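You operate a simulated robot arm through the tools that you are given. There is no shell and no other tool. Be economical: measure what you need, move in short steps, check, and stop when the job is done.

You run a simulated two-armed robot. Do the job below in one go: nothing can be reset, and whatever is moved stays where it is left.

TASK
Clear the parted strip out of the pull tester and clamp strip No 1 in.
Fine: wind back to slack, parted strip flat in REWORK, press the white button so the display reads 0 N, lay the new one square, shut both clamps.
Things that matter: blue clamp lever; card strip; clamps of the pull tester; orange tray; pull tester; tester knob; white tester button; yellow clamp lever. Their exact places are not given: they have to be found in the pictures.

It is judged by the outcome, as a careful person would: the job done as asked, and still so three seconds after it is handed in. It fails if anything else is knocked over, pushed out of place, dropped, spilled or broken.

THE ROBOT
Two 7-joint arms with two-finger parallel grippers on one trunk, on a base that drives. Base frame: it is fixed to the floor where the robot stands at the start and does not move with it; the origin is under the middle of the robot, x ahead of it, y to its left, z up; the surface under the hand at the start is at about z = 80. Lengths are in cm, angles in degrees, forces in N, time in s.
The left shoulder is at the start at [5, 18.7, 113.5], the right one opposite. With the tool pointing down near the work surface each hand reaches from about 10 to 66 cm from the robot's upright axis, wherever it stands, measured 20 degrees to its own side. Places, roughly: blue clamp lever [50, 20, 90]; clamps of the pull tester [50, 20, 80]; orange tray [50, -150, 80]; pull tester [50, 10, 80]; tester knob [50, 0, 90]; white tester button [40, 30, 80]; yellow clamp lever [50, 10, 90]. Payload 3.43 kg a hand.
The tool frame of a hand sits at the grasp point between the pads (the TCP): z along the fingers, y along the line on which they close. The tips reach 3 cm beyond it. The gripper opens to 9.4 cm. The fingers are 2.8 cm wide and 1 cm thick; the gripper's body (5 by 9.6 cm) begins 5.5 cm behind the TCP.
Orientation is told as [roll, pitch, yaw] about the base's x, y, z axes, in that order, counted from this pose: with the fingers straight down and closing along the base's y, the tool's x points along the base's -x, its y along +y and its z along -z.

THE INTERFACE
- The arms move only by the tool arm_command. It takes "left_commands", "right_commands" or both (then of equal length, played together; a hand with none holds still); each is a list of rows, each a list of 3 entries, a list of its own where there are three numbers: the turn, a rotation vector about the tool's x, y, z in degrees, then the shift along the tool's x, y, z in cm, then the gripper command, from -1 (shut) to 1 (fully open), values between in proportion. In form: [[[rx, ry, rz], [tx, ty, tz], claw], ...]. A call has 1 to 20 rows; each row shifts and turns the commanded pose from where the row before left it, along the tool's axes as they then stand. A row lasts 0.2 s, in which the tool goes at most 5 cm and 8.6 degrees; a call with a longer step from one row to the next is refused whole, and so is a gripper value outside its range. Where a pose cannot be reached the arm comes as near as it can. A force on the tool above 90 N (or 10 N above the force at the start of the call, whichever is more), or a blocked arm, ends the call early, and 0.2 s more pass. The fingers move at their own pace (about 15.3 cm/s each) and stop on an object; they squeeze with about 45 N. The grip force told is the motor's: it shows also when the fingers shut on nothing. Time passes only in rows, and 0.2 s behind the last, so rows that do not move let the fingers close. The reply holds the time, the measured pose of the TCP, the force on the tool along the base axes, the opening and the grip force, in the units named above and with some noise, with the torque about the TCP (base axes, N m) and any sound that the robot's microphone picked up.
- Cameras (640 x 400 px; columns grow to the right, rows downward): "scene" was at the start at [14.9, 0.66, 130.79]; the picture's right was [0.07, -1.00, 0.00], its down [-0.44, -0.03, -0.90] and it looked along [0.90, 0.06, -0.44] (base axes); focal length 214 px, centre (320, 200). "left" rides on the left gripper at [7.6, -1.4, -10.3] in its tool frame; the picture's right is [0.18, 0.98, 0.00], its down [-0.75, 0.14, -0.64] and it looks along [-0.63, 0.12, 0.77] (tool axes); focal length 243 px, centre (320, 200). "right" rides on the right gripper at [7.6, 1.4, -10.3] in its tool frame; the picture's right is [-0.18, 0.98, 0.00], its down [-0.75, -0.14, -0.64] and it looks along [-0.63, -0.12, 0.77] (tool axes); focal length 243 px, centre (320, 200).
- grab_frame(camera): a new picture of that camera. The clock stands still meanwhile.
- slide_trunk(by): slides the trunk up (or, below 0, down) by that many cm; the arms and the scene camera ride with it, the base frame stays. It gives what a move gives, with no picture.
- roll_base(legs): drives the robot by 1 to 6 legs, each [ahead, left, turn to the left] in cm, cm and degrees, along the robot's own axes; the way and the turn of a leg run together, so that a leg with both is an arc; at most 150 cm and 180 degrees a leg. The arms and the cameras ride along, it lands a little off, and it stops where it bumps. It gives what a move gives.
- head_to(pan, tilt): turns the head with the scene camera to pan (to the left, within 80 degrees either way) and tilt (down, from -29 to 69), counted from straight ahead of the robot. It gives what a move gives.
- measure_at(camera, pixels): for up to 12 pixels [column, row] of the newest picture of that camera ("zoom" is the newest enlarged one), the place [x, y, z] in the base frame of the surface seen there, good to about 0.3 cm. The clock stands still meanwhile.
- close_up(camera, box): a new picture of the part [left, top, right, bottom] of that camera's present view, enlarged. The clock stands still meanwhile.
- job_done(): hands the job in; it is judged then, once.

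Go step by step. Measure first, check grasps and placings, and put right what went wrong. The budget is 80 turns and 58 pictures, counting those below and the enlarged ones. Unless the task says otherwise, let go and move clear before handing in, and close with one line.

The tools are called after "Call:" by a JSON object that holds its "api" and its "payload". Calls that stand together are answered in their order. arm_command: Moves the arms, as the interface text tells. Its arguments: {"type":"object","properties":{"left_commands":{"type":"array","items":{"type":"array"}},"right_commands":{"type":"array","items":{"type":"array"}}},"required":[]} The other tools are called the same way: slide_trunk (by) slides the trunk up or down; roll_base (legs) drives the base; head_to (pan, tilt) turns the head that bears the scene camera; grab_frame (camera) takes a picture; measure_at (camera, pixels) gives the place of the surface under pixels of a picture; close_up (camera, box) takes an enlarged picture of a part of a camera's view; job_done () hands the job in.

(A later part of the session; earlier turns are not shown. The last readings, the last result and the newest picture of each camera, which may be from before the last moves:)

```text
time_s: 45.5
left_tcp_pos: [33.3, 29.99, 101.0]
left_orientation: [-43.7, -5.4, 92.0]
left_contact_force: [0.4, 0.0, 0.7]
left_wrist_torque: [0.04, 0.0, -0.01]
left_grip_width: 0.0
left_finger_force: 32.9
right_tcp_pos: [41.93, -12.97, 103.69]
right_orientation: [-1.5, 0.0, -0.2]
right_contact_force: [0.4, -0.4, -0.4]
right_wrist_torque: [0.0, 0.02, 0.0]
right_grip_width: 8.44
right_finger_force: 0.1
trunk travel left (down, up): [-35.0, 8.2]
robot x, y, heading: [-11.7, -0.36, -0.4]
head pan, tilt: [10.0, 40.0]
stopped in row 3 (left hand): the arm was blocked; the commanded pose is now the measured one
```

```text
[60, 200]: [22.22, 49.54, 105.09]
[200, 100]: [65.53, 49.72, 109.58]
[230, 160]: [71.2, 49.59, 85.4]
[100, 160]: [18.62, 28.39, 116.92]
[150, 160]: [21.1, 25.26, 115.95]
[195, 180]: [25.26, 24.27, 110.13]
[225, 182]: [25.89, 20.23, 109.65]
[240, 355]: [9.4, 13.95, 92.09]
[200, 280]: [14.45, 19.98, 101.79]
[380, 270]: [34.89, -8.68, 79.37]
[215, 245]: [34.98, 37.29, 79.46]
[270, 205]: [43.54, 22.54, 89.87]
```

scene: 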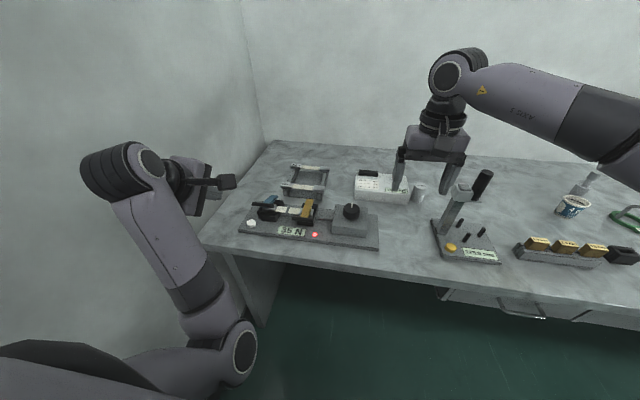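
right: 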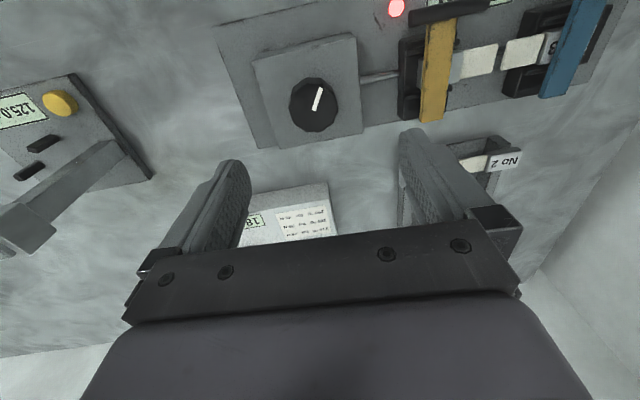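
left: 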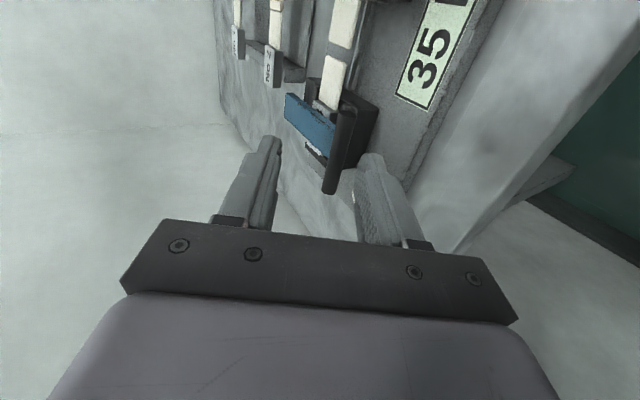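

The wall is clear (y = 49.6), but the left elbow sits against the trunk, which explains the blocking. I'll return the left hand to plain fingers-down and use the right arm, which has a better posture, for the levers.

Call:
{"api": "arm_command", "payload": {"left_commands": [[[-8, 0, 0], [0, 0, -1], -1], [[-8, 0, 0], [0, 0, -1], -1], [[-8, 0, 0], [0, 0, -1], 0], [[-8, 0, 0], [0, 0, 0], 0], [[-8, 0, 0], [0, 0, 0], 0], [[0, 3, 0], [0, 0, 0], 0], [[0, 0, 8.2], [0, 0, 0], 0], [[0, 0, 8.2], [0, 0, 0], 0], [[0, 0, 8.2], [0, 0, 0], 0], [[0, 0, 8.2], [0, 0, 0], 0], [[0, 0, 8.2], [0, 0, 0], 0], [[0, 0, 8.2], [0, 0, 0], 0], [[0, 0, 8.2], [0, 0, 0], 0], [[0, 0, 8.2], [0, 0, 0], 0], [[0, 0, 8.2], [0, 0, 0], 0], [[0, 0, 8.2], [0, 0, 0], 0], [[0, 0, 8], [0, 0, 0], 0]], "right_commands": [[[0, 0, 0], [0, 0, 0], -1], [[0, 0, 0], [0, 0, 0], -1], [[0, -8, 0], [0, 0, 0], -1], [[0, -8, 0], [0, 0, 0], -1], [[0, -8, 0], [0, 0, 0], -1], [[0, -8, 0], [0, 0, 0], -1], [[0, -8, 0], [0, 0, 0], -1], [[0, -8, 0], [0, 0, 0], -1], [[0, 0, 8], [0, 0, 0], -1], [[0, 0, 8], [0, 0, 0], -1], [[0, 0, 8], [0, 0, 0], -1], [[0, 0, 8], [0, 0, 0], -1], [[0, 0, 8], [0, 0, 0], -1], [[0, 0, 8], [0, 0, 0], -1], [[0, 0, 8], [0, 0, 0], -1], [[0, 0, 8], [0, 0, 0], -1], [[0, 0, 8], [0, 0, 0], -1]]}}

Call:
{"api": "grab_frame", "payload": {"camera": "scene"}}

```text
time_s: 49.1
left_tcp_pos: [37.8, 35.32, 98.29]
left_orientation: [2.9, -3.8, 2.8]
left_contact_force: [0.3, -0.5, -0.8]
left_wrist_torque: [0.01, -0.02, -0.01]
left_grip_width: 4.68
left_finger_force: 0.1
left hand out of reach, approached as far as the arm can: row 1, 2, 3, 4, 5
right_tcp_pos: [41.83, -12.91, 103.7]
right_orientation: [46.4, -14.6, -77.8]
right_contact_force: [-0.1, -0.9, 0.1]
right_wrist_torque: [0.01, 0.03, 0.05]
right_grip_width: 0.0
right_finger_force: 32.7
trunk travel left (down, up): [-35.0, 8.2]
robot x, y, heading: [-11.65, -0.37, -0.2]
head pan, tilt: [10.0, 40.0]
```

```text
30 pictures are left
```

scene: 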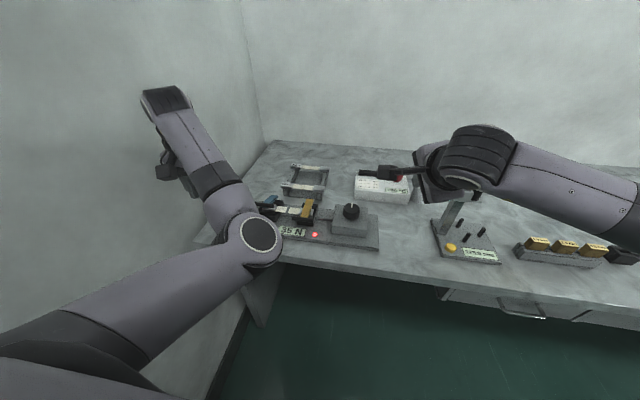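

The left elbow is now folded over the tester. I'll stretch the left hand up and forward so the elbow straightens out.

Call:
{"api": "arm_command", "payload": {"left_commands": [[[2.9, 0, 0], [0, 0, -4], 0], [[0, 3.8, 0], [0, 0, -4], 0], [[0, 0, 2.8], [0, 0, -4], 0], [[0, 0, 0], [0, 0, -4], 0], [[0, 0, 0], [-3, 0, -3], 0], [[0, 0, 0], [-4, 0, 0], 0], [[0, 0, 0], [-4, 0, 0], 0], [[0, 0, 0], [-4, 0, 0], 0], [[0, 0, 0], [0, 0, 0], 0]]}}

Call:
{"api": "grab_frame", "payload": {"camera": "scene"}}

```text
time_s: 51.1
left_tcp_pos: [47.09, 33.13, 116.22]
left_orientation: [-0.6, 0.0, -1.3]
left_contact_force: [0.2, 0.0, 0.1]
left_wrist_torque: [-0.01, 0.04, 0.01]
left_grip_width: 4.74
left_finger_force: 0.1
left hand out of reach, approached as far as the arm can: row 1, 7, 8
right_tcp_pos: [41.95, -12.94, 103.69]
right_orientation: [46.3, -14.5, -77.9]
right_contact_force: [-0.7, -0.1, -0.9]
right_wrist_torque: [0.01, 0.02, 0.06]
right_grip_width: 0.03
right_finger_force: 33.4
trunk travel left (down, up): [-35.0, 8.2]
robot x, y, heading: [-12.06, -0.1, -0.1]
head pan, tilt: [10.0, 40.0]
```

```text
29 pictures are left
```

scene: 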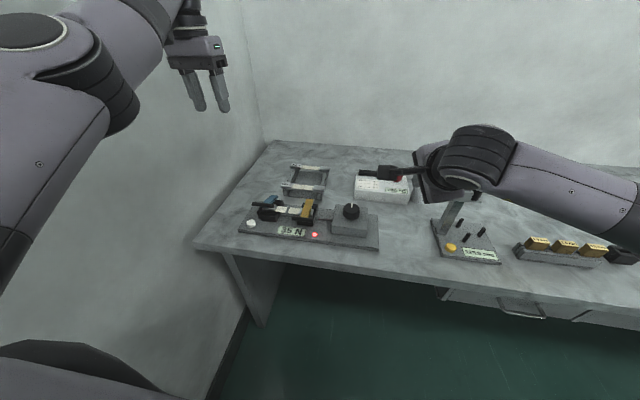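

The left arm now has its elbow up and out of the way. I'll finish squaring the right hand (fingers forward and down at 45°, closed) and carry it over in front of the blue lever.

Call:
{"api": "arm_command", "payload": {"right_commands": [[[0, 0, 8.5], [0, 0, 0], -1], [[0, 0, 8.5], [0, 0, 0], -1], [[0, 0, 0], [4.6, -1, -1], -1], [[0, 0, 0], [4.6, 0, 0], -1], [[0, 0, 0], [4.6, 0, -1], -1], [[0, 0, 0], [4.6, 0, -1], -1], [[0, 0, 0], [4.6, 0, -1], -1], [[0, 0, 0], [4.6, 0, -1], -1], [[0, 0, 0], [4.6, 0, 0], -1], [[0, 0, 0], [4.6, 0, 0], -1]]}}

Call:
{"api": "close_up", "payload": {"camera": "scene", "box": [180, 140, 380, 265]}}

```text
time_s: 53.4
left_tcp_pos: [47.13, 33.16, 116.0]
left_orientation: [-0.6, 0.0, -1.3]
left_contact_force: [-0.2, -0.3, 0.0]
left_wrist_torque: [0.01, -0.03, 0.0]
left_grip_width: 4.69
left_finger_force: 0.1
right_tcp_pos: [39.13, 14.72, 105.37]
right_orientation: [47.9, -1.9, -91.6]
right_contact_force: [0.0, -0.7, 0.4]
right_wrist_torque: [0.01, 0.01, -0.02]
right_grip_width: 0.0
right_finger_force: 33.0
right hand out of reach, approached as far as the arm can: row 9, 10
trunk travel left (down, up): [-35.0, 8.2]
robot x, y, heading: [-11.67, -0.26, -0.3]
head pan, tilt: [10.0, 40.0]
```

```text
3.20 times, centred on (280, 202) of scene
```

zoom: 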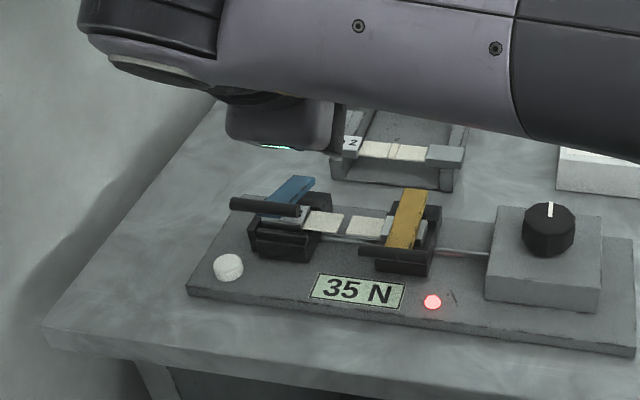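

The right hand lines up with the yellow lever instead (y 14.7). I'll open yellow with it first, placing the closed fingers in front of and just below the yellow bar.

Call:
{"api": "arm_command", "payload": {"right_commands": [[[0, 0, 0], [-0.38, -3.4, 2.2], -1], [[0, 0, 0], [-0.38, -3.4, 2.2], -1], [[0, 0, 0], [-0.38, -3.4, 2.2], -1], [[0, 0, 0], [-0.38, -3.4, 2.2], -1]]}}

Call:
{"api": "close_up", "payload": {"camera": "scene", "box": [200, 160, 360, 260]}}

```text
time_s: 54.4
left_tcp_pos: [47.28, 33.2, 116.19]
left_orientation: [-0.5, 0.1, -1.3]
left_contact_force: [1.0, 0.4, -0.3]
left_wrist_torque: [-0.02, -0.04, -0.02]
left_grip_width: 4.67
left_finger_force: 0.0
right_tcp_pos: [35.52, 13.82, 89.45]
right_orientation: [48.1, -2.1, -90.1]
right_contact_force: [0.0, 0.7, 0.6]
right_wrist_torque: [-0.03, 0.01, -0.03]
right_grip_width: 0.0
right_finger_force: 33.1
trunk travel left (down, up): [-35.0, 8.2]
robot x, y, heading: [-11.58, -0.43, 0.0]
head pan, tilt: [10.0, 40.0]
```

```text
4.00 times, centred on (280, 210) of scene
```

zoom: 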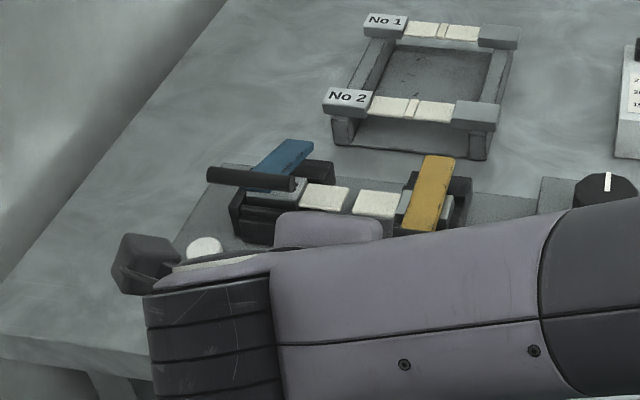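

The hand is in front of the yellow bar. I'll slide the fingers under the bar and lift through the first 40°.

Call:
{"api": "arm_command", "payload": {"right_commands": [[[0, 0, 0], [-0.2, 0.3, 2.9], -1], [[0, 0, 0], [-0.2, 0.3, 2.9], -1], [[0, 0, 0], [0, 1.27, -0.95], -1], [[0, 0, 0], [0, 1.41, -0.72], -1], [[0, 0, 0], [0, 1.52, -0.47], -1], [[0, 0, 0], [0, 1.57, -0.2], -1]]}}

Call:
{"api": "close_up", "payload": {"camera": "scene", "box": [200, 160, 360, 260]}}

```text
time_s: 55.8
left_tcp_pos: [47.05, 33.16, 116.03]
left_orientation: [-0.6, 0.1, -1.3]
left_contact_force: [0.7, 0.2, -0.3]
left_wrist_torque: [-0.01, 0.03, -0.02]
left_grip_width: 4.69
left_finger_force: 0.1
right_tcp_pos: [42.67, 12.82, 91.38]
right_orientation: [47.7, -2.2, -90.5]
right_contact_force: [-0.6, 0.2, -1.8]
right_wrist_torque: [0.02, 0.06, -0.01]
right_grip_width: 0.04
right_finger_force: 33.0
trunk travel left (down, up): [-35.0, 8.2]
robot x, y, heading: [-11.95, -0.04, -0.0]
head pan, tilt: [10.0, 40.0]
```

```text
4.00 times, centred on (280, 210) of scene
```

zoom: 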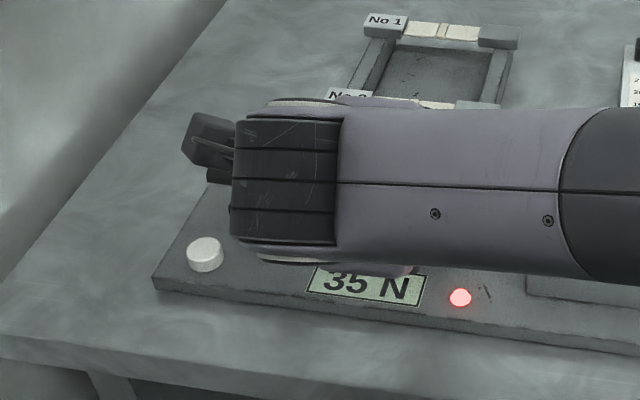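

Low forces so far, but the arm hides the view. I'll continue the arc to about 90°, back away, and look.

Call:
{"api": "arm_command", "payload": {"right_commands": [[[0, 0, 0], [0, 1.58, 0.08], -1], [[0, 0, 0], [0, 1.55, 0.35], -1], [[0, 0, 0], [0, 1.46, 0.62], -1], [[0, 0, 0], [0, 1.33, 0.86], -1], [[0, 0, 0], [0, 1.16, 1.08], -1]]}}

Call:
{"api": "grab_frame", "payload": {"camera": "right"}}

```text
time_s: 57.1
left_tcp_pos: [47.14, 33.17, 116.21]
left_orientation: [-0.5, 0.0, -1.3]
left_contact_force: [0.6, 0.4, -0.9]
left_wrist_torque: [-0.03, 0.0, -0.01]
left_grip_width: 4.72
left_finger_force: 0.1
right_tcp_pos: [49.21, 10.17, 94.18]
right_orientation: [47.7, -2.9, -92.3]
right_contact_force: [-0.5, 0.3, -0.4]
right_wrist_torque: [0.06, 0.01, -0.03]
right_grip_width: 0.0
right_finger_force: 33.0
right hand out of reach, approached as far as the arm can: row 4, 5
trunk travel left (down, up): [-35.0, 8.2]
robot x, y, heading: [-11.79, -0.05, -0.0]
head pan, tilt: [10.0, 40.0]
stopped in row 5 (right hand): the arm was blocked; the commanded pose is now the measured one
```

```text
25 pictures are left
```

right: 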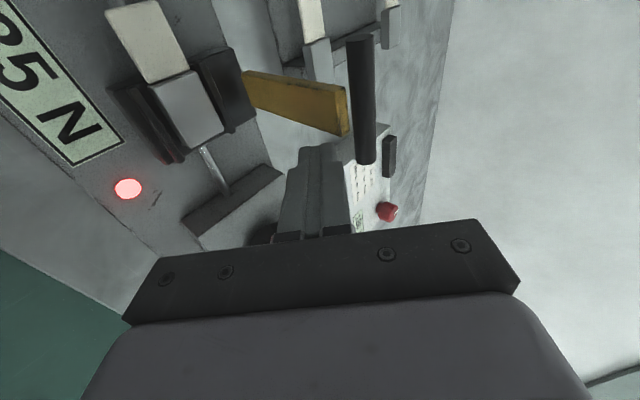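

The yellow lever stands upright and the clamp is open. I'll measure it, then retract the right hand upward.

Call:
{"api": "measure_at", "payload": {"camera": "right", "pixels": [[360, 60], [362, 155], [340, 110], [255, 90], [185, 105], [175, 60], [145, 35], [225, 80], [140, 120], [220, 180]]}}

Call:
{"api": "arm_command", "payload": {"right_commands": [[[0, 0, 0], [0, 0, -3], -1], [[0, 0, 0], [0, 1, -4], -1], [[0, 0, 0], [-4, 2, -2], -1], [[0, 0, 0], [-4, 2, 0], -1], [[0, 0, 0], [-4, 2, 0], -1], [[0, 0, 0], [-4.5, 0, 0], -1], [[0, 0, 0], [-4.5, 0, 0], -1]]}}

Call:
{"api": "close_up", "payload": {"camera": "scene", "box": [200, 140, 360, 240]}}

```text
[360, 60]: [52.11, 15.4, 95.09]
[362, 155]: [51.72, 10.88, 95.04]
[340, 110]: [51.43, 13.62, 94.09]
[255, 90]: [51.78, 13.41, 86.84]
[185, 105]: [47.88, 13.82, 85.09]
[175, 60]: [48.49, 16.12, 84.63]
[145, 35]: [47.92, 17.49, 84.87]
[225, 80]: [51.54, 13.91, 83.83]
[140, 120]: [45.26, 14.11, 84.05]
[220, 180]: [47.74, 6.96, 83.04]
```

```text
time_s: 58.8
left_tcp_pos: [47.04, 33.19, 116.23]
left_orientation: [-0.5, 0.1, -1.3]
left_contact_force: [-0.3, 0.3, -0.4]
left_wrist_torque: [0.02, -0.03, -0.04]
left_grip_width: 4.69
left_finger_force: 0.1
right_tcp_pos: [46.49, -9.95, 106.54]
right_orientation: [47.7, -2.7, -91.9]
right_contact_force: [-0.9, -0.3, 0.0]
right_wrist_torque: [0.0, 0.02, -0.01]
right_grip_width: 0.0
right_finger_force: 32.7
trunk travel left (down, up): [-35.0, 8.2]
robot x, y, heading: [-12.07, -0.04, -0.1]
head pan, tilt: [10.0, 40.0]
```

```text
4.00 times, centred on (280, 190) of scene
```

zoom: 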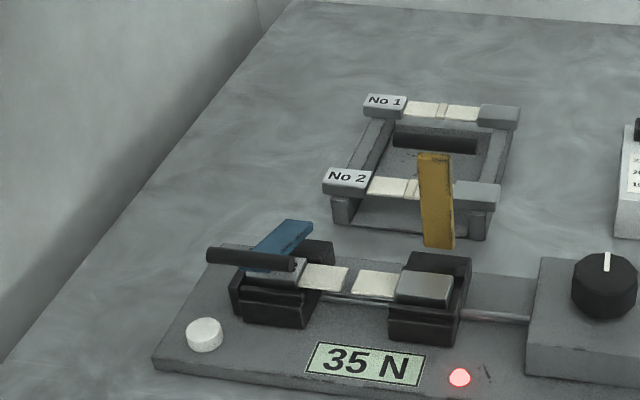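

Yellow stands open at about 90°. Now I'll set the left hand (good posture) to fingers-forward-down for the blue lever.

Call:
{"api": "arm_command", "payload": {"left_commands": [[[0, -8, 0], [0, 0, 0], -1], [[0, -8, 0], [0, 0, 0], -1], [[0, -8, 0], [0, 0, 0], -1], [[0, -8, 0], [0, 0, 0], -1], [[0, -8, 0], [0, 0, 0], -1], [[0, -6, 0], [0, 0, 0], -1], [[0, 0, -8.2], [0, 0, 0], -1], [[0, 0, -8.2], [0, 0, 0], -1], [[0, 0, -8.2], [0, 0, 0], -1], [[0, 0, -8.2], [0, 0, 0], -1], [[0, 0, -8.2], [0, 0, 0], -1], [[0, 0, -8.2], [0, 0, 0], -1], [[0, 0, -8.2], [0, 0, 0], -1], [[0, 0, -8.2], [0, 0, 0], -1], [[0, 0, -8.2], [0, 0, 0], -1], [[0, 0, -8.2], [0, 0, 0], -1], [[0, 0, -8], [0, 0, 0], -1]]}}

Call:
{"api": "grab_frame", "payload": {"camera": "scene"}}

```text
time_s: 62.4
left_tcp_pos: [47.08, 33.26, 116.04]
left_orientation: [-45.9, 0.8, 88.8]
left_contact_force: [-0.5, 0.3, -0.9]
left_wrist_torque: [0.04, 0.0, 0.01]
left_grip_width: 0.03
left_finger_force: 32.9
right_tcp_pos: [46.57, -9.85, 106.46]
right_orientation: [47.7, -2.7, -91.9]
right_contact_force: [-0.1, -0.1, -0.1]
right_wrist_torque: [0.0, 0.04, 0.0]
right_grip_width: 0.01
right_finger_force: 32.8
trunk travel left (down, up): [-35.0, 8.2]
robot x, y, heading: [-11.65, -0.31, -0.1]
head pan, tilt: [10.0, 40.0]
```

```text
23 pictures are left
```

scene: 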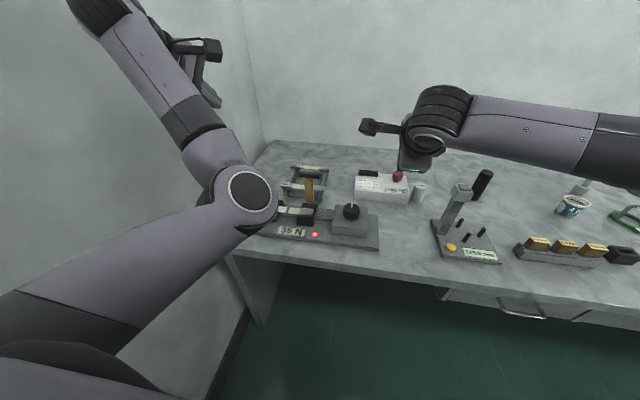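

The sideways wrist makes the left elbow fold in again. I'll undo the wrist roll and use fingers forward-down with no roll, which should keep the elbow out.

Call:
{"api": "arm_command", "payload": {"left_commands": [[[0, 0, 8.2], [0, 0, 0], -1], [[0, 0, 8.2], [0, 0, 0], -1], [[0, 0, 8.2], [0, 0, 0], -1], [[0, 0, 8.2], [0, 0, 0], -1], [[0, 0, 8.2], [0, 0, 0], -1], [[0, 0, 8.2], [0, 0, 0], -1], [[0, 0, 8.2], [0, 0, 0], -1], [[0, 0, 8.2], [0, 0, 0], -1], [[0, 0, 8.2], [0, 0, 0], -1], [[0, 0, 8.2], [0, 0, 0], -1], [[0, 0, 8], [0, 0, 0], -1], [[0, 8, 0], [0, 0, 0], -1], [[0, 8, 0], [0, 0, 0], -1], [[0, 8, 0], [0, 0, 0], -1]]}}

Call:
{"api": "grab_frame", "payload": {"camera": "scene"}}

```text
time_s: 65.3
left_tcp_pos: [47.11, 33.2, 116.23]
left_orientation: [-0.5, -21.8, -1.2]
left_contact_force: [0.6, -0.5, -0.6]
left_wrist_torque: [0.02, 0.04, 0.0]
left_grip_width: 0.0
left_finger_force: 32.8
right_tcp_pos: [46.56, -9.77, 106.5]
right_orientation: [47.7, -2.7, -91.9]
right_contact_force: [-0.3, -0.3, 0.8]
right_wrist_torque: [0.03, -0.01, -0.01]
right_grip_width: 0.01
right_finger_force: 32.8
trunk travel left (down, up): [-35.0, 8.2]
robot x, y, heading: [-11.74, 0.23, -0.1]
head pan, tilt: [10.0, 40.0]
```

```text
22 pictures are left
```

scene: 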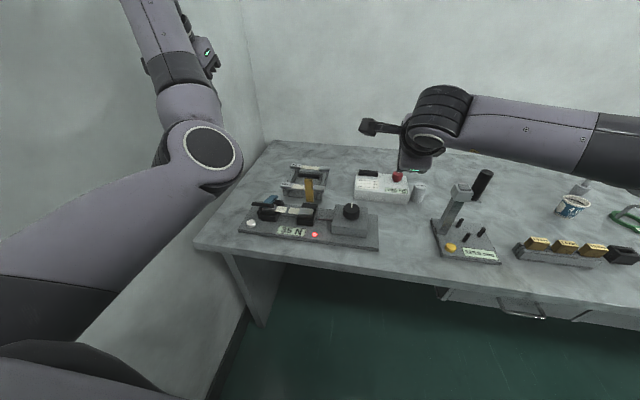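

The elbow is clearer at this gentler 22° tilt, which is enough to push the half-open lever. I'll bring the left hand to a point above and in front of the blue lever.

Call:
{"api": "arm_command", "payload": {"left_commands": [[[0, 0, 0], [2.96, -1.74, 1.44], -1], [[0, 0, 0], [2.96, -1.74, 1.44], -1], [[0, 0, 0], [2.96, -1.74, 1.44], -1], [[0, 0, 0], [2.96, -1.74, 1.44], -1], [[0, 0, 0], [2.96, -1.74, 1.44], -1]]}}

Call:
{"api": "grab_frame", "payload": {"camera": "scene"}}

```text
time_s: 66.5
left_tcp_pos: [42.27, 30.56, 103.14]
left_orientation: [0.1, -23.4, 0.9]
left_contact_force: [0.1, 0.7, -0.1]
left_wrist_torque: [0.0, -0.03, 0.01]
left_grip_width: 0.01
left_finger_force: 32.8
left hand out of reach, approached as far as the arm can: row 2, 3, 4, 5
right_tcp_pos: [46.47, -9.78, 106.41]
right_orientation: [47.7, -2.7, -91.9]
right_contact_force: [-0.2, -0.4, 0.2]
right_wrist_torque: [-0.01, 0.01, 0.01]
right_grip_width: 0.0
right_finger_force: 33.2
trunk travel left (down, up): [-35.0, 8.2]
robot x, y, heading: [-12.29, -0.25, -0.2]
head pan, tilt: [10.0, 40.0]
```

```text
21 pictures are left
```

scene: 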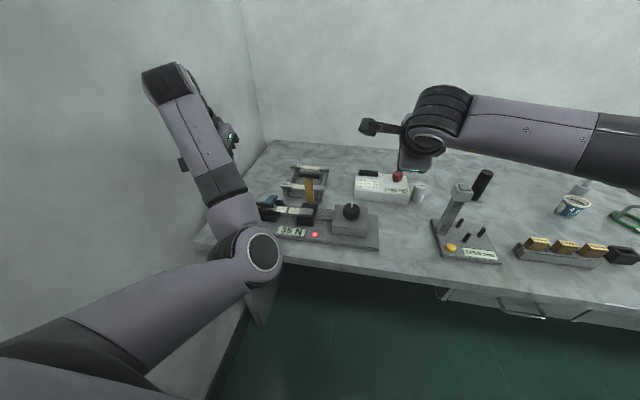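

The left arm is at its limits here. I'll send it back to the high elbow-up pose and un-roll the right hand (fingers forward-down, no sideways roll) so it can reach the blue lever.

Call:
{"api": "arm_command", "payload": {"left_commands": [[[0, 0, 0], [-1.86, 0.52, -2.06], -1], [[0, 0, 0], [-1.86, 0.52, -2.06], -1], [[0, 0, 0], [-1.86, 0.52, -2.06], -1], [[0, 0, 0], [-1.86, 0.52, -2.06], -1], [[0, 0, 0], [-1.86, 0.52, -2.06], -1], [[0, 8, 0], [0, 0, 0], -1], [[0, 8, 0], [0, 0, 0], -1], [[0, 7.4, 0], [0, 0, 0], -1], [[0, 0, 0], [-2, 0, -2], -1], [[0, 0, 0], [-2, 0, -2], -1], [[0, 0, 0], [0, 0, 0], -1], [[0, 0, 0], [0, 0, 0], -1]], "right_commands": [[[0, 0, -8.2], [0, 0, 0], -1], [[0, 0, -8.2], [0, 0, 0], -1], [[0, 0, -8.2], [0, 0, 0], -1], [[0, 0, -8.2], [0, 0, 0], -1], [[0, 0, -8.2], [0, 0, 0], -1], [[0, 0, -8.2], [0, 0, 0], -1], [[0, 0, -8.2], [0, 0, 0], -1], [[0, 0, -8.2], [0, 0, 0], -1], [[0, 0, -8.2], [0, 0, 0], -1], [[0, 0, -8.2], [0, 0, 0], -1], [[0, 0, -8.2], [0, 0, 0], -1], [[0, 0, 0], [0, 0, 0], -1]]}}

Call:
{"api": "arm_command", "payload": {"right_commands": [[[0, 0, 0], [2, 4, 0], -1], [[0, 0, 0], [2, 4, 0], -1], [[0, 0, 0], [2, 4, 0], -1], [[0, 0, 0], [2, 4, 0], -1], [[0, 0, 0], [0, 4.5, 0], -1], [[0, 0, 0], [0, 4.5, 0], -1], [[0, 0, 0], [0, 4.5, 0], -1], [[0, 0, 0], [0, 4.5, 0], -1]]}}

Call:
{"api": "grab_frame", "payload": {"camera": "scene"}}

```text
time_s: 69.2
left_tcp_pos: [46.61, 30.36, 116.99]
left_orientation: [-0.6, 1.5, -1.3]
left_contact_force: [-0.1, -0.5, -0.1]
left_wrist_torque: [-0.04, -0.01, -0.03]
left_grip_width: 0.02
left_finger_force: 33.7
left hand out of reach, approached as far as the arm can: row 9, 10
right_tcp_pos: [46.36, -9.88, 106.38]
right_orientation: [-4.4, -47.6, 1.6]
right_contact_force: [0.5, 0.3, -0.2]
right_wrist_torque: [-0.03, 0.0, -0.02]
right_grip_width: 0.0
right_finger_force: 33.3
trunk travel left (down, up): [-35.0, 8.2]
robot x, y, heading: [-11.86, -0.22, -0.2]
head pan, tilt: [10.0, 40.0]
```

```text
time_s: 71.2
left_tcp_pos: [46.62, 30.3, 116.97]
left_orientation: [-0.7, 1.4, -1.4]
left_contact_force: [0.2, 0.0, 0.9]
left_wrist_torque: [0.02, 0.0, -0.02]
left_grip_width: 0.0
left_finger_force: 33.4
right_tcp_pos: [43.69, 12.68, 99.79]
right_orientation: [-3.7, -48.0, -1.8]
right_contact_force: [0.1, 0.1, -0.2]
right_wrist_torque: [0.01, -0.02, 0.0]
right_grip_width: 0.02
right_finger_force: 32.9
right hand out of reach, approached as far as the arm can: row 7, 8
trunk travel left (down, up): [-35.0, 8.2]
robot x, y, heading: [-11.73, 0.18, 0.1]
head pan, tilt: [10.0, 40.0]
stopped in row 8 (right hand): the arm was blocked; the commanded pose is now the measured one
```

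```text
20 pictures are left
```

scene: 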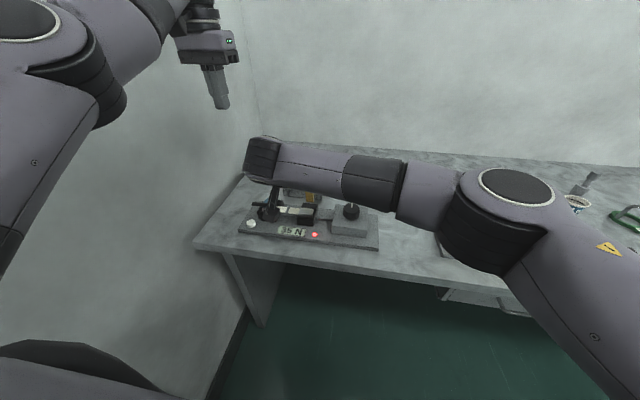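

Right arm is limited too. Working farther from the trunk should help the left arm, so I'll move the right hand aside, back the base another 15 cm, and tilt the left hand forward.

Call:
{"api": "arm_command", "payload": {"right_commands": [[[0, 0, 0], [0, -4, -2], -1], [[0, 0, 0], [0, -4, -2], -1], [[0, 0, 0], [0, -4, -1], -1], [[0, 0, 0], [0, -4, 0], -1], [[0, 0, 0], [0, -4, 0], -1], [[0, 0, 0], [0, -4, 0], -1]]}}

Call:
{"api": "roll_base", "payload": {"legs": [[-16, 0, 0]]}}

Call:
{"api": "arm_command", "payload": {"left_commands": [[[0, -8, 0], [0, 0, 0], -1], [[0, -8, 0], [0, 0, 0], -1], [[0, -8, 0], [0, 0, 0], -1], [[0, -8, 0], [0, 0, 0], -1], [[0, -8, 0], [0, 0, 0], -1]]}}

Call:
{"api": "grab_frame", "payload": {"camera": "scene"}}

```text
time_s: 72.5
left_tcp_pos: [46.66, 30.26, 116.96]
left_orientation: [-0.5, 1.5, -1.2]
left_contact_force: [0.0, -0.1, -0.2]
left_wrist_torque: [0.01, 0.02, 0.01]
left_grip_width: 0.02
left_finger_force: 33.0
right_tcp_pos: [37.9, -10.49, 104.08]
right_orientation: [-3.8, -48.2, -1.5]
right_contact_force: [0.6, -0.2, -1.0]
right_wrist_torque: [0.0, 0.03, 0.01]
right_grip_width: 0.0
right_finger_force: 33.2
trunk travel left (down, up): [-35.0, 8.2]
robot x, y, heading: [-11.84, -0.0, 0.3]
head pan, tilt: [10.0, 40.0]
```

```text
time_s: 74.0
left_tcp_pos: [30.72, 30.21, 117.03]
left_orientation: [-0.6, 1.5, -1.4]
left_contact_force: [0.2, -0.4, -0.1]
left_wrist_torque: [-0.01, -0.04, -0.02]
left_grip_width: 0.01
left_finger_force: 33.1
right_tcp_pos: [21.97, -10.41, 104.07]
right_orientation: [-3.8, -48.2, -1.5]
right_contact_force: [-0.2, 0.1, 0.3]
right_wrist_torque: [0.0, 0.0, 0.01]
right_grip_width: 0.01
right_finger_force: 33.2
trunk travel left (down, up): [-35.0, 8.2]
robot x, y, heading: [-27.69, -0.35, -0.0]
head pan, tilt: [10.0, 40.0]
```

```text
time_s: 75.2
left_tcp_pos: [42.32, 31.76, 122.25]
left_orientation: [-0.6, -38.3, -0.9]
left_contact_force: [-0.8, -0.3, 0.0]
left_wrist_torque: [0.01, -0.01, 0.01]
left_grip_width: 0.0
left_finger_force: 33.1
left hand out of reach, approached as far as the arm can: row 1, 2, 3, 4, 5
right_tcp_pos: [22.11, -10.45, 104.22]
right_orientation: [-3.9, -48.1, -1.5]
right_contact_force: [-0.2, -0.1, 0.3]
right_wrist_torque: [-0.01, 0.01, 0.02]
right_grip_width: 0.0
right_finger_force: 33.3
trunk travel left (down, up): [-35.0, 8.2]
robot x, y, heading: [-27.81, -0.28, -0.1]
head pan, tilt: [10.0, 40.0]
```

```text
19 pictures are left
```

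scene: 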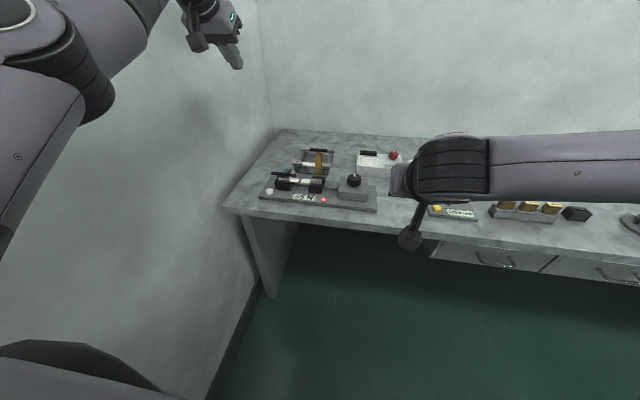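

The left arm keeps a good elbow-up posture here. I'll descend towards the blue lever from the front.

Call:
{"api": "arm_command", "payload": {"left_commands": [[[0, 0, 0], [2.9, -0.97, 2.44], -1], [[0, 0, 0], [2.9, -0.97, 2.44], -1], [[0, 0, 0], [2.9, -0.97, 2.44], -1], [[0, 0, 0], [2.9, -0.97, 2.44], -1], [[0, 0, 0], [2.9, -0.97, 2.44], -1], [[0, 0, 0], [2.9, -0.97, 2.44], -1], [[0, 0, 0], [2.9, -0.97, 2.44], -1]]}}

Call:
{"api": "close_up", "payload": {"camera": "scene", "box": [160, 100, 400, 250]}}

```text
time_s: 76.8
left_tcp_pos: [47.86, 25.7, 98.67]
left_orientation: [-0.7, -38.3, -1.0]
left_contact_force: [0.6, -1.4, -0.7]
left_wrist_torque: [0.04, 0.02, 0.01]
left_grip_width: 0.0
left_finger_force: 33.3
left hand out of reach, approached as far as the arm can: row 1, 2, 3, 4, 5, 6, 7
right_tcp_pos: [21.98, -10.28, 104.14]
right_orientation: [-3.8, -48.2, -1.5]
right_contact_force: [0.4, -0.4, -0.4]
right_wrist_torque: [0.01, -0.01, -0.02]
right_grip_width: 0.0
right_finger_force: 33.2
trunk travel left (down, up): [-35.0, 8.2]
robot x, y, heading: [-27.53, 0.03, 0.1]
head pan, tilt: [10.0, 40.0]
```

```text
2.67 times, centred on (280, 175) of scene
```

zoom: 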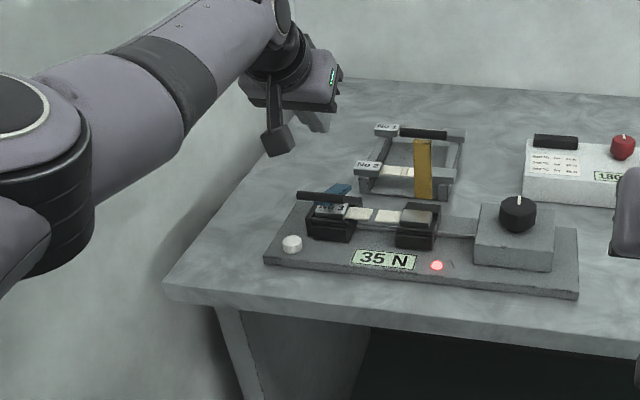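

In this posture the arm needs to be farther out, so I'll back the base another 11 cm and then lower the hand to in front of the blue bar.

Call:
{"api": "roll_base", "payload": {"legs": [[-11, 0, 0]]}}

Call:
{"api": "arm_command", "payload": {"left_commands": [[[0, 0, 0], [1.55, -0.3, 1.96], -1], [[0, 0, 0], [1.55, -0.3, 1.96], -1], [[0, 0, 0], [1.55, -0.3, 1.96], -1], [[0, 0, 0], [0.93, 0, 1.18], -1]]}}

Call:
{"api": "close_up", "payload": {"camera": "scene", "box": [200, 90, 360, 190]}}

```text
time_s: 77.7
left_tcp_pos: [45.89, 25.56, 98.83]
left_orientation: [-0.7, -38.4, -0.9]
left_contact_force: [-0.8, 0.2, -0.6]
left_wrist_torque: [-0.05, 0.01, 0.01]
left_grip_width: 0.01
left_finger_force: 33.0
right_tcp_pos: [20.15, -10.43, 104.11]
right_orientation: [-3.9, -48.1, -1.6]
right_contact_force: [-0.7, 0.3, 0.0]
right_wrist_torque: [0.0, 0.0, 0.02]
right_grip_width: 0.01
right_finger_force: 33.0
trunk travel left (down, up): [-35.0, 8.2]
robot x, y, heading: [-29.78, 0.17, -0.2]
head pan, tilt: [10.0, 40.0]
stopped in leg 1: the robot was blocked; the commanded pose is now the measured one
```

```text
time_s: 78.7
left_tcp_pos: [45.25, 24.75, 89.71]
left_orientation: [-0.7, -38.5, -0.9]
left_contact_force: [0.8, -0.1, 0.2]
left_wrist_torque: [-0.02, 0.01, -0.04]
left_grip_width: 0.0
left_finger_force: 32.8
left hand out of reach, approached as far as the arm can: row 3
right_tcp_pos: [20.05, -10.33, 104.2]
right_orientation: [-3.8, -48.2, -1.5]
right_contact_force: [0.2, -0.2, 0.1]
right_wrist_torque: [0.0, -0.01, -0.01]
right_grip_width: 0.0
right_finger_force: 32.7
trunk travel left (down, up): [-35.0, 8.2]
robot x, y, heading: [-29.72, -0.3, -0.1]
head pan, tilt: [10.0, 40.0]
```

```text
4.00 times, centred on (280, 140) of scene
```

zoom: 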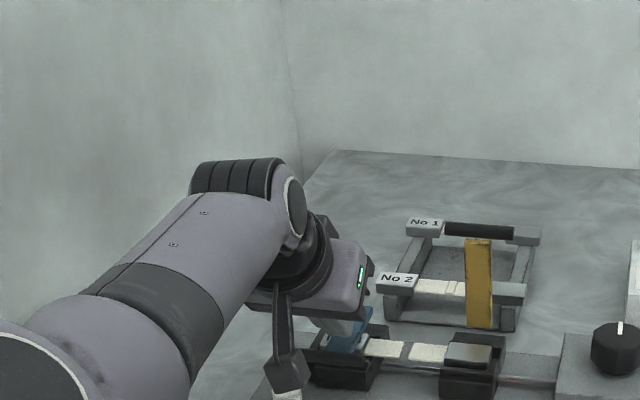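

The base is blocked behind, and my descent put the fingers on top of the lever instead of in front of it. I'll lift, pull back in front of the bar and see what is reachable.

Call:
{"api": "arm_command", "payload": {"left_commands": [[[0, 0, 0], [-1.55, 0, -1.96], -1], [[0, 0, 0], [-1.24, 0, -1.57], -1], [[0, 0, 0], [1.96, 0, -1.55], -1], [[0, 0, 0], [1.96, 0, -1.55], -1], [[0, 0, 0], [1.55, 0, 1.96], -1], [[0, 0, 0], [1.55, 0, 1.96], -1]]}}

Call:
{"api": "grab_frame", "payload": {"camera": "left"}}

```text
time_s: 80.1
left_tcp_pos: [40.34, 24.81, 89.09]
left_orientation: [-0.6, -38.5, -0.8]
left_contact_force: [0.2, 0.3, 0.4]
left_wrist_torque: [-0.01, -0.01, 0.03]
left_grip_width: 0.0
left_finger_force: 32.7
right_tcp_pos: [20.17, -10.26, 104.26]
right_orientation: [-3.9, -48.2, -1.6]
right_contact_force: [0.1, 0.1, -1.2]
right_wrist_torque: [0.04, 0.01, -0.01]
right_grip_width: 0.0
right_finger_force: 33.1
trunk travel left (down, up): [-35.0, 8.2]
robot x, y, heading: [-30.02, -0.11, -0.1]
head pan, tilt: [10.0, 40.0]
```

```text
16 pictures are left
```

left: 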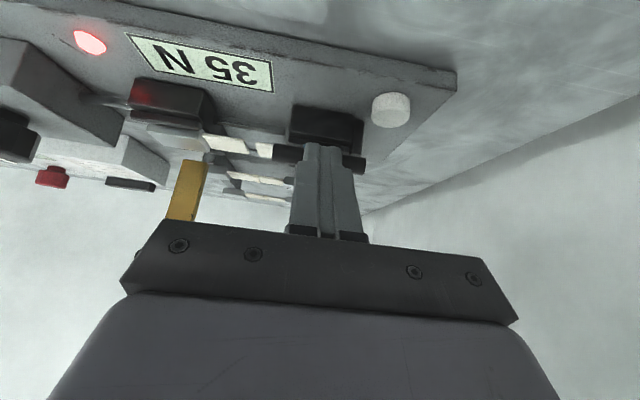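

The hand is now in front of the bar, which shows behind the fingertips at (285,153)–(355,162). I'll measure the bar's height.

Call:
{"api": "measure_at", "payload": {"camera": "left", "pixels": [[283, 152], [356, 163], [350, 158], [320, 148], [325, 125], [325, 180]]}}

```text
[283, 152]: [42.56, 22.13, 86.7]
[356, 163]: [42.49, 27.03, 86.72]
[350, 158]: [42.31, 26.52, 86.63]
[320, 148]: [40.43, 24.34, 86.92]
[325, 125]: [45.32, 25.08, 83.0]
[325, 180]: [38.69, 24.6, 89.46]
```

The lever is back down, with the bar at z≈86.7. I'll back off slightly, dip the fingertips under the bar, and swing it up through the full arc.

Call:
{"api": "arm_command", "payload": {"left_commands": [[[0, 0, 0], [1.18, 0.15, -0.93], -1], [[0, 0, 0], [1.74, 0, 2.2], -1], [[0, 0, 0], [-0.86, 0, 0.68], -1], [[0, 0, 0], [-1.09, 0, -1.15], -1], [[0, 0, 0], [-1.27, 0, -0.95], -1], [[0, 0, 0], [-1.42, 0, -0.71], -1], [[0, 0, 0], [-1.52, 0, -0.46], -1], [[0, 0, 0], [-1.57, 0, -0.18], -1], [[0, 0, 0], [-1.58, 0, 0.09], -1], [[0, 0, 0], [-1.55, 0, 0.37], -1], [[0, 0, 0], [-1.46, 0, 0.63], -1], [[0, 0, 0], [-1.33, 0, 0.87], -1], [[0, 0, 0], [-0.6, 0, 0.5], -1]]}}

Call:
{"api": "grab_frame", "payload": {"camera": "left"}}

```text
time_s: 82.9
left_tcp_pos: [45.79, 24.74, 94.95]
left_orientation: [-0.7, -38.6, -0.9]
left_contact_force: [0.3, -0.2, -0.6]
left_wrist_torque: [-0.02, -0.01, 0.01]
left_grip_width: 0.02
left_finger_force: 33.2
left hand out of reach, approached as far as the arm can: row 11, 12, 13
right_tcp_pos: [20.12, -10.45, 104.08]
right_orientation: [-3.8, -48.2, -1.5]
right_contact_force: [-0.8, 0.0, -0.6]
right_wrist_torque: [0.03, -0.02, -0.02]
right_grip_width: 0.0
right_finger_force: 32.9
trunk travel left (down, up): [-35.0, 8.2]
robot x, y, heading: [-29.64, -0.41, -0.1]
head pan, tilt: [10.0, 40.0]
```

```text
15 pictures are left
```

left: 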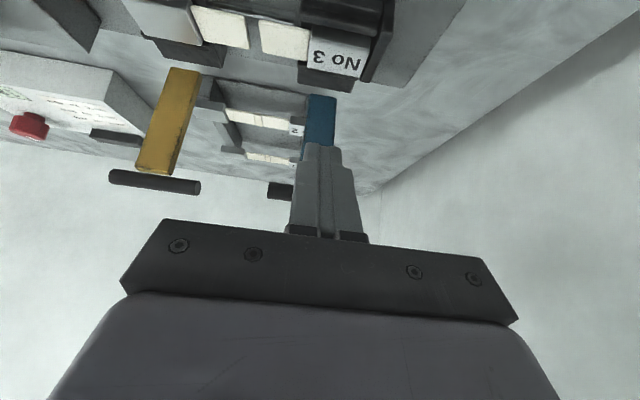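

Both levers are now up, and the "No 3" tag and grey tab are exposed. I'll withdraw the left hand, lift it, point both hands down, and drive forward to strip-handling distance.

Call:
{"api": "arm_command", "payload": {"left_commands": [[[0, 0, 0], [3.1, 0, -2.5], -1], [[0, 0, 0], [-2.0, 0, -3.5], -1], [[0, 0, 0], [-2.48, 0, -3.14], -1], [[0, 0, 0], [-2.48, 0, -3.14], -1], [[0, 0, 0], [-2.48, 0, -3.14], -1], [[0, 8, 0], [0, 0, -1], 1], [[0, 8, 0], [0, 0, -1], 1], [[0, 8, 0], [0, 0, 0], 1], [[0, 8, 0], [0, 0, 0], 1], [[0, 6.6, 0], [0, 0, 0], 1]], "right_commands": [[[0, 8, 0], [0, 0, 0], -1], [[0, 8, 0], [0, 0, 0], -1], [[0, 8, 0], [0, 0, 0], -1], [[0, 8, 0], [0, 0, 0], -1], [[0, 8, 0], [0, 0, 0], 0], [[0, 8, 0], [0, 0, 0], 1], [[-3, 0, 0], [0, 0, 0], 1], [[0, 0, 0], [0, -4, 0], 1], [[0, 0, 0], [0, -4, 0], 1], [[0, 0, 0], [0, -4, 0], 1]]}}

Call:
{"api": "roll_base", "payload": {"legs": [[18, 0, 0]]}}

Call:
{"api": "close_up", "payload": {"camera": "scene", "box": [180, 120, 420, 270]}}

```text
time_s: 85.1
left_tcp_pos: [34.49, 24.79, 109.61]
left_orientation: [-0.6, -7.0, -1.3]
left_contact_force: [0.1, -0.3, -0.5]
left_wrist_torque: [-0.01, 0.02, 0.02]
left_grip_width: 9.4
left_finger_force: 0.0
left hand out of reach, approached as far as the arm can: row 1, 2, 4, 5, 6, 7, 8, 9, 10
right_tcp_pos: [19.26, -22.5, 104.09]
right_orientation: [0.5, -0.2, -4.3]
right_contact_force: [-0.8, -0.4, 0.6]
right_wrist_torque: [0.02, 0.0, 0.02]
right_grip_width: 9.4
right_finger_force: 0.1
trunk travel left (down, up): [-35.0, 8.2]
robot x, y, heading: [-29.55, -0.24, 0.1]
head pan, tilt: [10.0, 40.0]
```

```text
time_s: 86.6
left_tcp_pos: [52.45, 24.71, 109.43]
left_orientation: [-0.7, -7.1, -1.2]
left_contact_force: [0.2, -0.2, -0.5]
left_wrist_torque: [0.01, -0.01, 0.03]
left_grip_width: 9.39
left_finger_force: 0.0
right_tcp_pos: [37.32, -22.45, 104.01]
right_orientation: [0.3, -0.3, -4.2]
right_contact_force: [0.1, 0.3, -0.3]
right_wrist_torque: [-0.03, 0.02, 0.05]
right_grip_width: 9.42
right_finger_force: 0.0
trunk travel left (down, up): [-35.0, 8.2]
robot x, y, heading: [-11.51, -0.26, -0.0]
head pan, tilt: [10.0, 40.0]
```

```text
2.67 times, centred on (300, 195) of scene
```

zoom: 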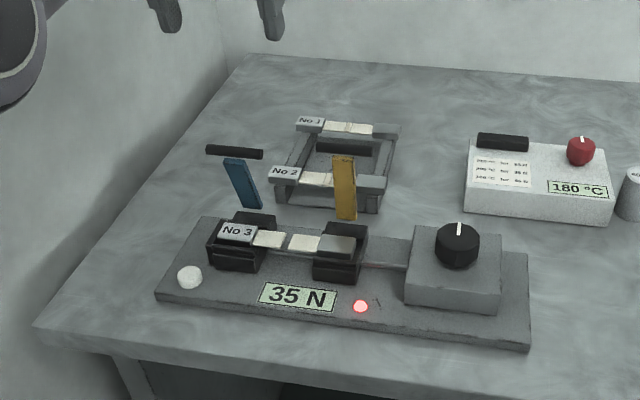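

Now there is a clear view: both levers are up with the two halves lying exposed. I'll measure the halves, the jaws and strip No 1.

Call:
{"api": "measure_at", "payload": {"camera": "zoom", "pixels": [[222, 224], [220, 240], [252, 242], [258, 228], [262, 233], [268, 246], [284, 234], [279, 248], [293, 236], [314, 252], [352, 240], [350, 254]]}}

Call:
{"api": "measure_at", "payload": {"camera": "zoom", "pixels": [[299, 118], [322, 131], [326, 122], [328, 132], [348, 128], [372, 125], [396, 126], [398, 136], [350, 133], [190, 272], [236, 152], [320, 200]]}}

```text
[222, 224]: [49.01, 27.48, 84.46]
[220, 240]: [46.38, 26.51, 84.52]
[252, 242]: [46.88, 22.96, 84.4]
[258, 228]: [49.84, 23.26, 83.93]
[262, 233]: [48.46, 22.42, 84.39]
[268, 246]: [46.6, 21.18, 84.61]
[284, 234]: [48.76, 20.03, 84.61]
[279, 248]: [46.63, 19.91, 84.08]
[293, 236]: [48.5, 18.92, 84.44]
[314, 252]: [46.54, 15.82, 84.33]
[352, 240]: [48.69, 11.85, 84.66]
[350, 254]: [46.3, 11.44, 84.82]
```

```text
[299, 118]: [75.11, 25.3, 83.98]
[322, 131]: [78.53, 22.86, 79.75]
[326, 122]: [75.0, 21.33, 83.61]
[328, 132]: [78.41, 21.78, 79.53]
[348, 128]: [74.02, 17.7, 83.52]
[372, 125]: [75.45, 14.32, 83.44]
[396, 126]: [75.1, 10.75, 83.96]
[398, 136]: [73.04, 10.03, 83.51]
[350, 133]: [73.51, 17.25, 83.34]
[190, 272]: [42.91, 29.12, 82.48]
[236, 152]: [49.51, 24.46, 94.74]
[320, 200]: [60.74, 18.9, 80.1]
```

The card halves lie at x≈47.7 with about 5.8 cm between the raised bars, which is tight for the gripper body. I'll nudge both levers a little past upright (bar to x≈54.5), blue first.

Call:
{"api": "arm_command", "payload": {"left_commands": [[[0, 7, 0], [4, -0.2, 0], -1], [[0, 0, 0], [4.4, 0, 0], -1], [[0, 0, 0], [0, 0, 4.6], -1], [[0, 0, 0], [0, 0, 4.6], -1], [[0, 0, 0], [0, 0, 4.6], -1], [[0, 0, 0], [-2.8, 0, 0], -1], [[0, 0, 0], [-2.8, 0, 0], -1], [[0, 0, 0], [-2.8, 0, 0], -1], [[0, 0, 0], [0, 0, 0], -1], [[0, 0, 0], [4, 0, 0], -1], [[0, 0, 0], [4, 0, 0], -1], [[0, 0, 0], [0, -3.8, 0], -1], [[0, 0, 0], [0, -3.8, 0], -1], [[0, 0, 0], [0, -3.8, 0], -1]]}}

```text
time_s: 88.7
left_tcp_pos: [52.97, 24.51, 98.52]
left_orientation: [0.3, -5.2, -1.6]
left_contact_force: [0.7, -3.5, 23.0]
left_wrist_torque: [-0.05, 0.2, -0.16]
left_grip_width: 0.01
left_finger_force: 32.9
left hand out of reach, approached as far as the arm can: row 1, 2, 6, 7, 8
right_tcp_pos: [37.39, -22.44, 104.0]
right_orientation: [0.5, -0.2, -4.2]
right_contact_force: [0.3, -0.4, -0.5]
right_wrist_torque: [-0.02, 0.1, 0.03]
right_grip_width: 9.39
right_finger_force: 0.1
trunk travel left (down, up): [-35.0, 8.2]
robot x, y, heading: [-11.54, 0.02, -0.1]
head pan, tilt: [10.0, 40.0]
stopped in row 10 (left hand): the force on the tool passed its limit at 127 N (the readings are from after the stop); the commanded pose is now the measured one
```

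The arm couldn't come that close in, so the fingertips pressed down on the bar. I'll lift off, back the base 10 cm, and check.

Call:
{"api": "arm_command", "payload": {"left_commands": [[[0, 0, 0], [0, 0, -3], -1], [[0, 0, 0], [0, 0, -4], -1]]}}

Call:
{"api": "roll_base", "payload": {"legs": [[-10, 0, 0]]}}

Call:
{"api": "close_up", "payload": {"camera": "scene", "box": [200, 90, 400, 215]}}

```text
time_s: 89.3
left_tcp_pos: [52.18, 24.58, 104.85]
left_orientation: [0.3, -4.3, -1.5]
left_contact_force: [0.4, -0.5, -0.1]
left_wrist_torque: [0.05, 0.02, -0.01]
left_grip_width: 0.0
left_finger_force: 33.3
right_tcp_pos: [37.16, -22.29, 104.04]
right_orientation: [0.4, -0.1, -4.2]
right_contact_force: [0.4, 0.1, 1.2]
right_wrist_torque: [0.03, 0.0, 0.03]
right_grip_width: 9.4
right_finger_force: 0.0
trunk travel left (down, up): [-35.0, 8.2]
robot x, y, heading: [-11.39, 0.09, -0.1]
head pan, tilt: [10.0, 40.0]
```

```text
time_s: 90.4
left_tcp_pos: [42.22, 24.6, 104.94]
left_orientation: [0.3, -4.6, -1.5]
left_contact_force: [-0.7, 0.0, 0.2]
left_wrist_torque: [-0.02, 0.0, 0.0]
left_grip_width: 0.0
left_finger_force: 32.8
right_tcp_pos: [27.3, -22.3, 104.17]
right_orientation: [0.4, -0.3, -4.3]
right_contact_force: [-0.2, 0.4, -1.0]
right_wrist_torque: [-0.05, -0.06, -0.01]
right_grip_width: 9.38
right_finger_force: 0.0
trunk travel left (down, up): [-35.0, 8.2]
robot x, y, heading: [-21.7, 0.02, 0.1]
head pan, tilt: [10.0, 40.0]
```

```text
3.20 times, centred on (300, 152) of scene
```

zoom: 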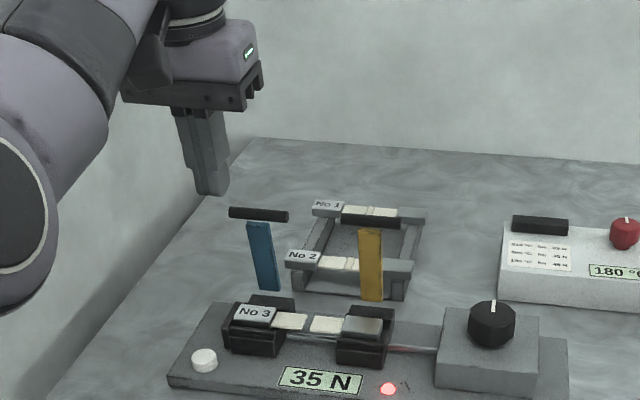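

Nothing is disturbed and blue is now upright too. I'll measure the bars' present positions.

Call:
{"api": "measure_at", "payload": {"camera": "zoom", "pixels": [[233, 213], [284, 216], [262, 228], [347, 220], [396, 224], [370, 235], [228, 345], [284, 335], [338, 345], [390, 350], [310, 338]]}}

```text
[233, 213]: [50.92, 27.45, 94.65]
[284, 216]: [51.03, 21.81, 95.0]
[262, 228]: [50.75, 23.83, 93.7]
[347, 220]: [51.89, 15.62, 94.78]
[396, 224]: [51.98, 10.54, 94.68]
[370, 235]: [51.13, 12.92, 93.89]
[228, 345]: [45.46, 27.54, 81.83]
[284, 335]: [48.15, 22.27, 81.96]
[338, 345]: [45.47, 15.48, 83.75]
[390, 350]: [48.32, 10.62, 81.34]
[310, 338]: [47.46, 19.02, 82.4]
```

Bars are at x≈51–52, z≈94.8. With the left gripper fully open and centred at y≈18.8, both fingers will meet both bars, so I'll lower it in front and push both together by driving forward.

Call:
{"api": "arm_command", "payload": {"left_commands": [[[0, 4.6, 0], [0, -3, 0], 1], [[0, 0, 0], [0, -2.8, 1], 1], [[0, 0, 0], [0, 0, 4], 1], [[0, 0, 0], [0, 0, 4], 1], [[0, 0, 0], [0, 0, 0], 1]]}}

```text
time_s: 91.6
left_tcp_pos: [41.7, 18.78, 95.56]
left_orientation: [0.3, 0.1, -1.5]
left_contact_force: [0.6, 0.2, -0.1]
left_wrist_torque: [-0.03, -0.02, 0.0]
left_grip_width: 9.42
left_finger_force: 0.1
left hand out of reach, approached as far as the arm can: row 1, 3, 4
right_tcp_pos: [27.34, -22.29, 104.07]
right_orientation: [0.4, -0.2, -4.3]
right_contact_force: [-0.2, -0.5, 0.3]
right_wrist_torque: [0.01, 0.0, 0.01]
right_grip_width: 9.41
right_finger_force: 0.1
trunk travel left (down, up): [-35.0, 8.2]
robot x, y, heading: [-21.5, 0.09, 0.1]
head pan, tilt: [10.0, 40.0]
```

It is in position. I'll drive forward to push the bars back, then back off to strip distance.

Call:
{"api": "roll_base", "payload": {"legs": [[10.6, 0, 0], [-6, 0, 0]]}}

Call:
{"api": "close_up", "payload": {"camera": "scene", "box": [200, 100, 400, 225]}}

```text
time_s: 93.4
left_tcp_pos: [46.01, 18.94, 95.82]
left_orientation: [0.3, 0.2, -1.4]
left_contact_force: [1.1, 0.5, 0.4]
left_wrist_torque: [-0.01, -0.04, -0.01]
left_grip_width: 9.39
left_finger_force: 0.1
right_tcp_pos: [31.94, -22.28, 104.18]
right_orientation: [0.4, -0.2, -4.0]
right_contact_force: [0.2, 0.6, -0.3]
right_wrist_torque: [0.01, -0.02, -0.04]
right_grip_width: 9.39
right_finger_force: 0.1
trunk travel left (down, up): [-35.0, 8.2]
robot x, y, heading: [-17.01, 0.06, 0.0]
head pan, tilt: [10.0, 40.0]
```

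```text
3.20 times, centred on (300, 162) of scene
```

zoom: 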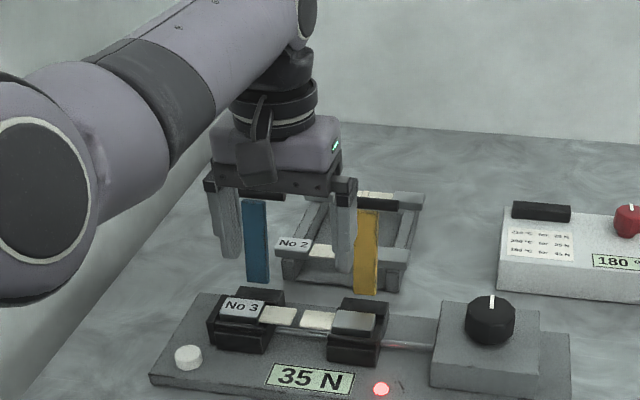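

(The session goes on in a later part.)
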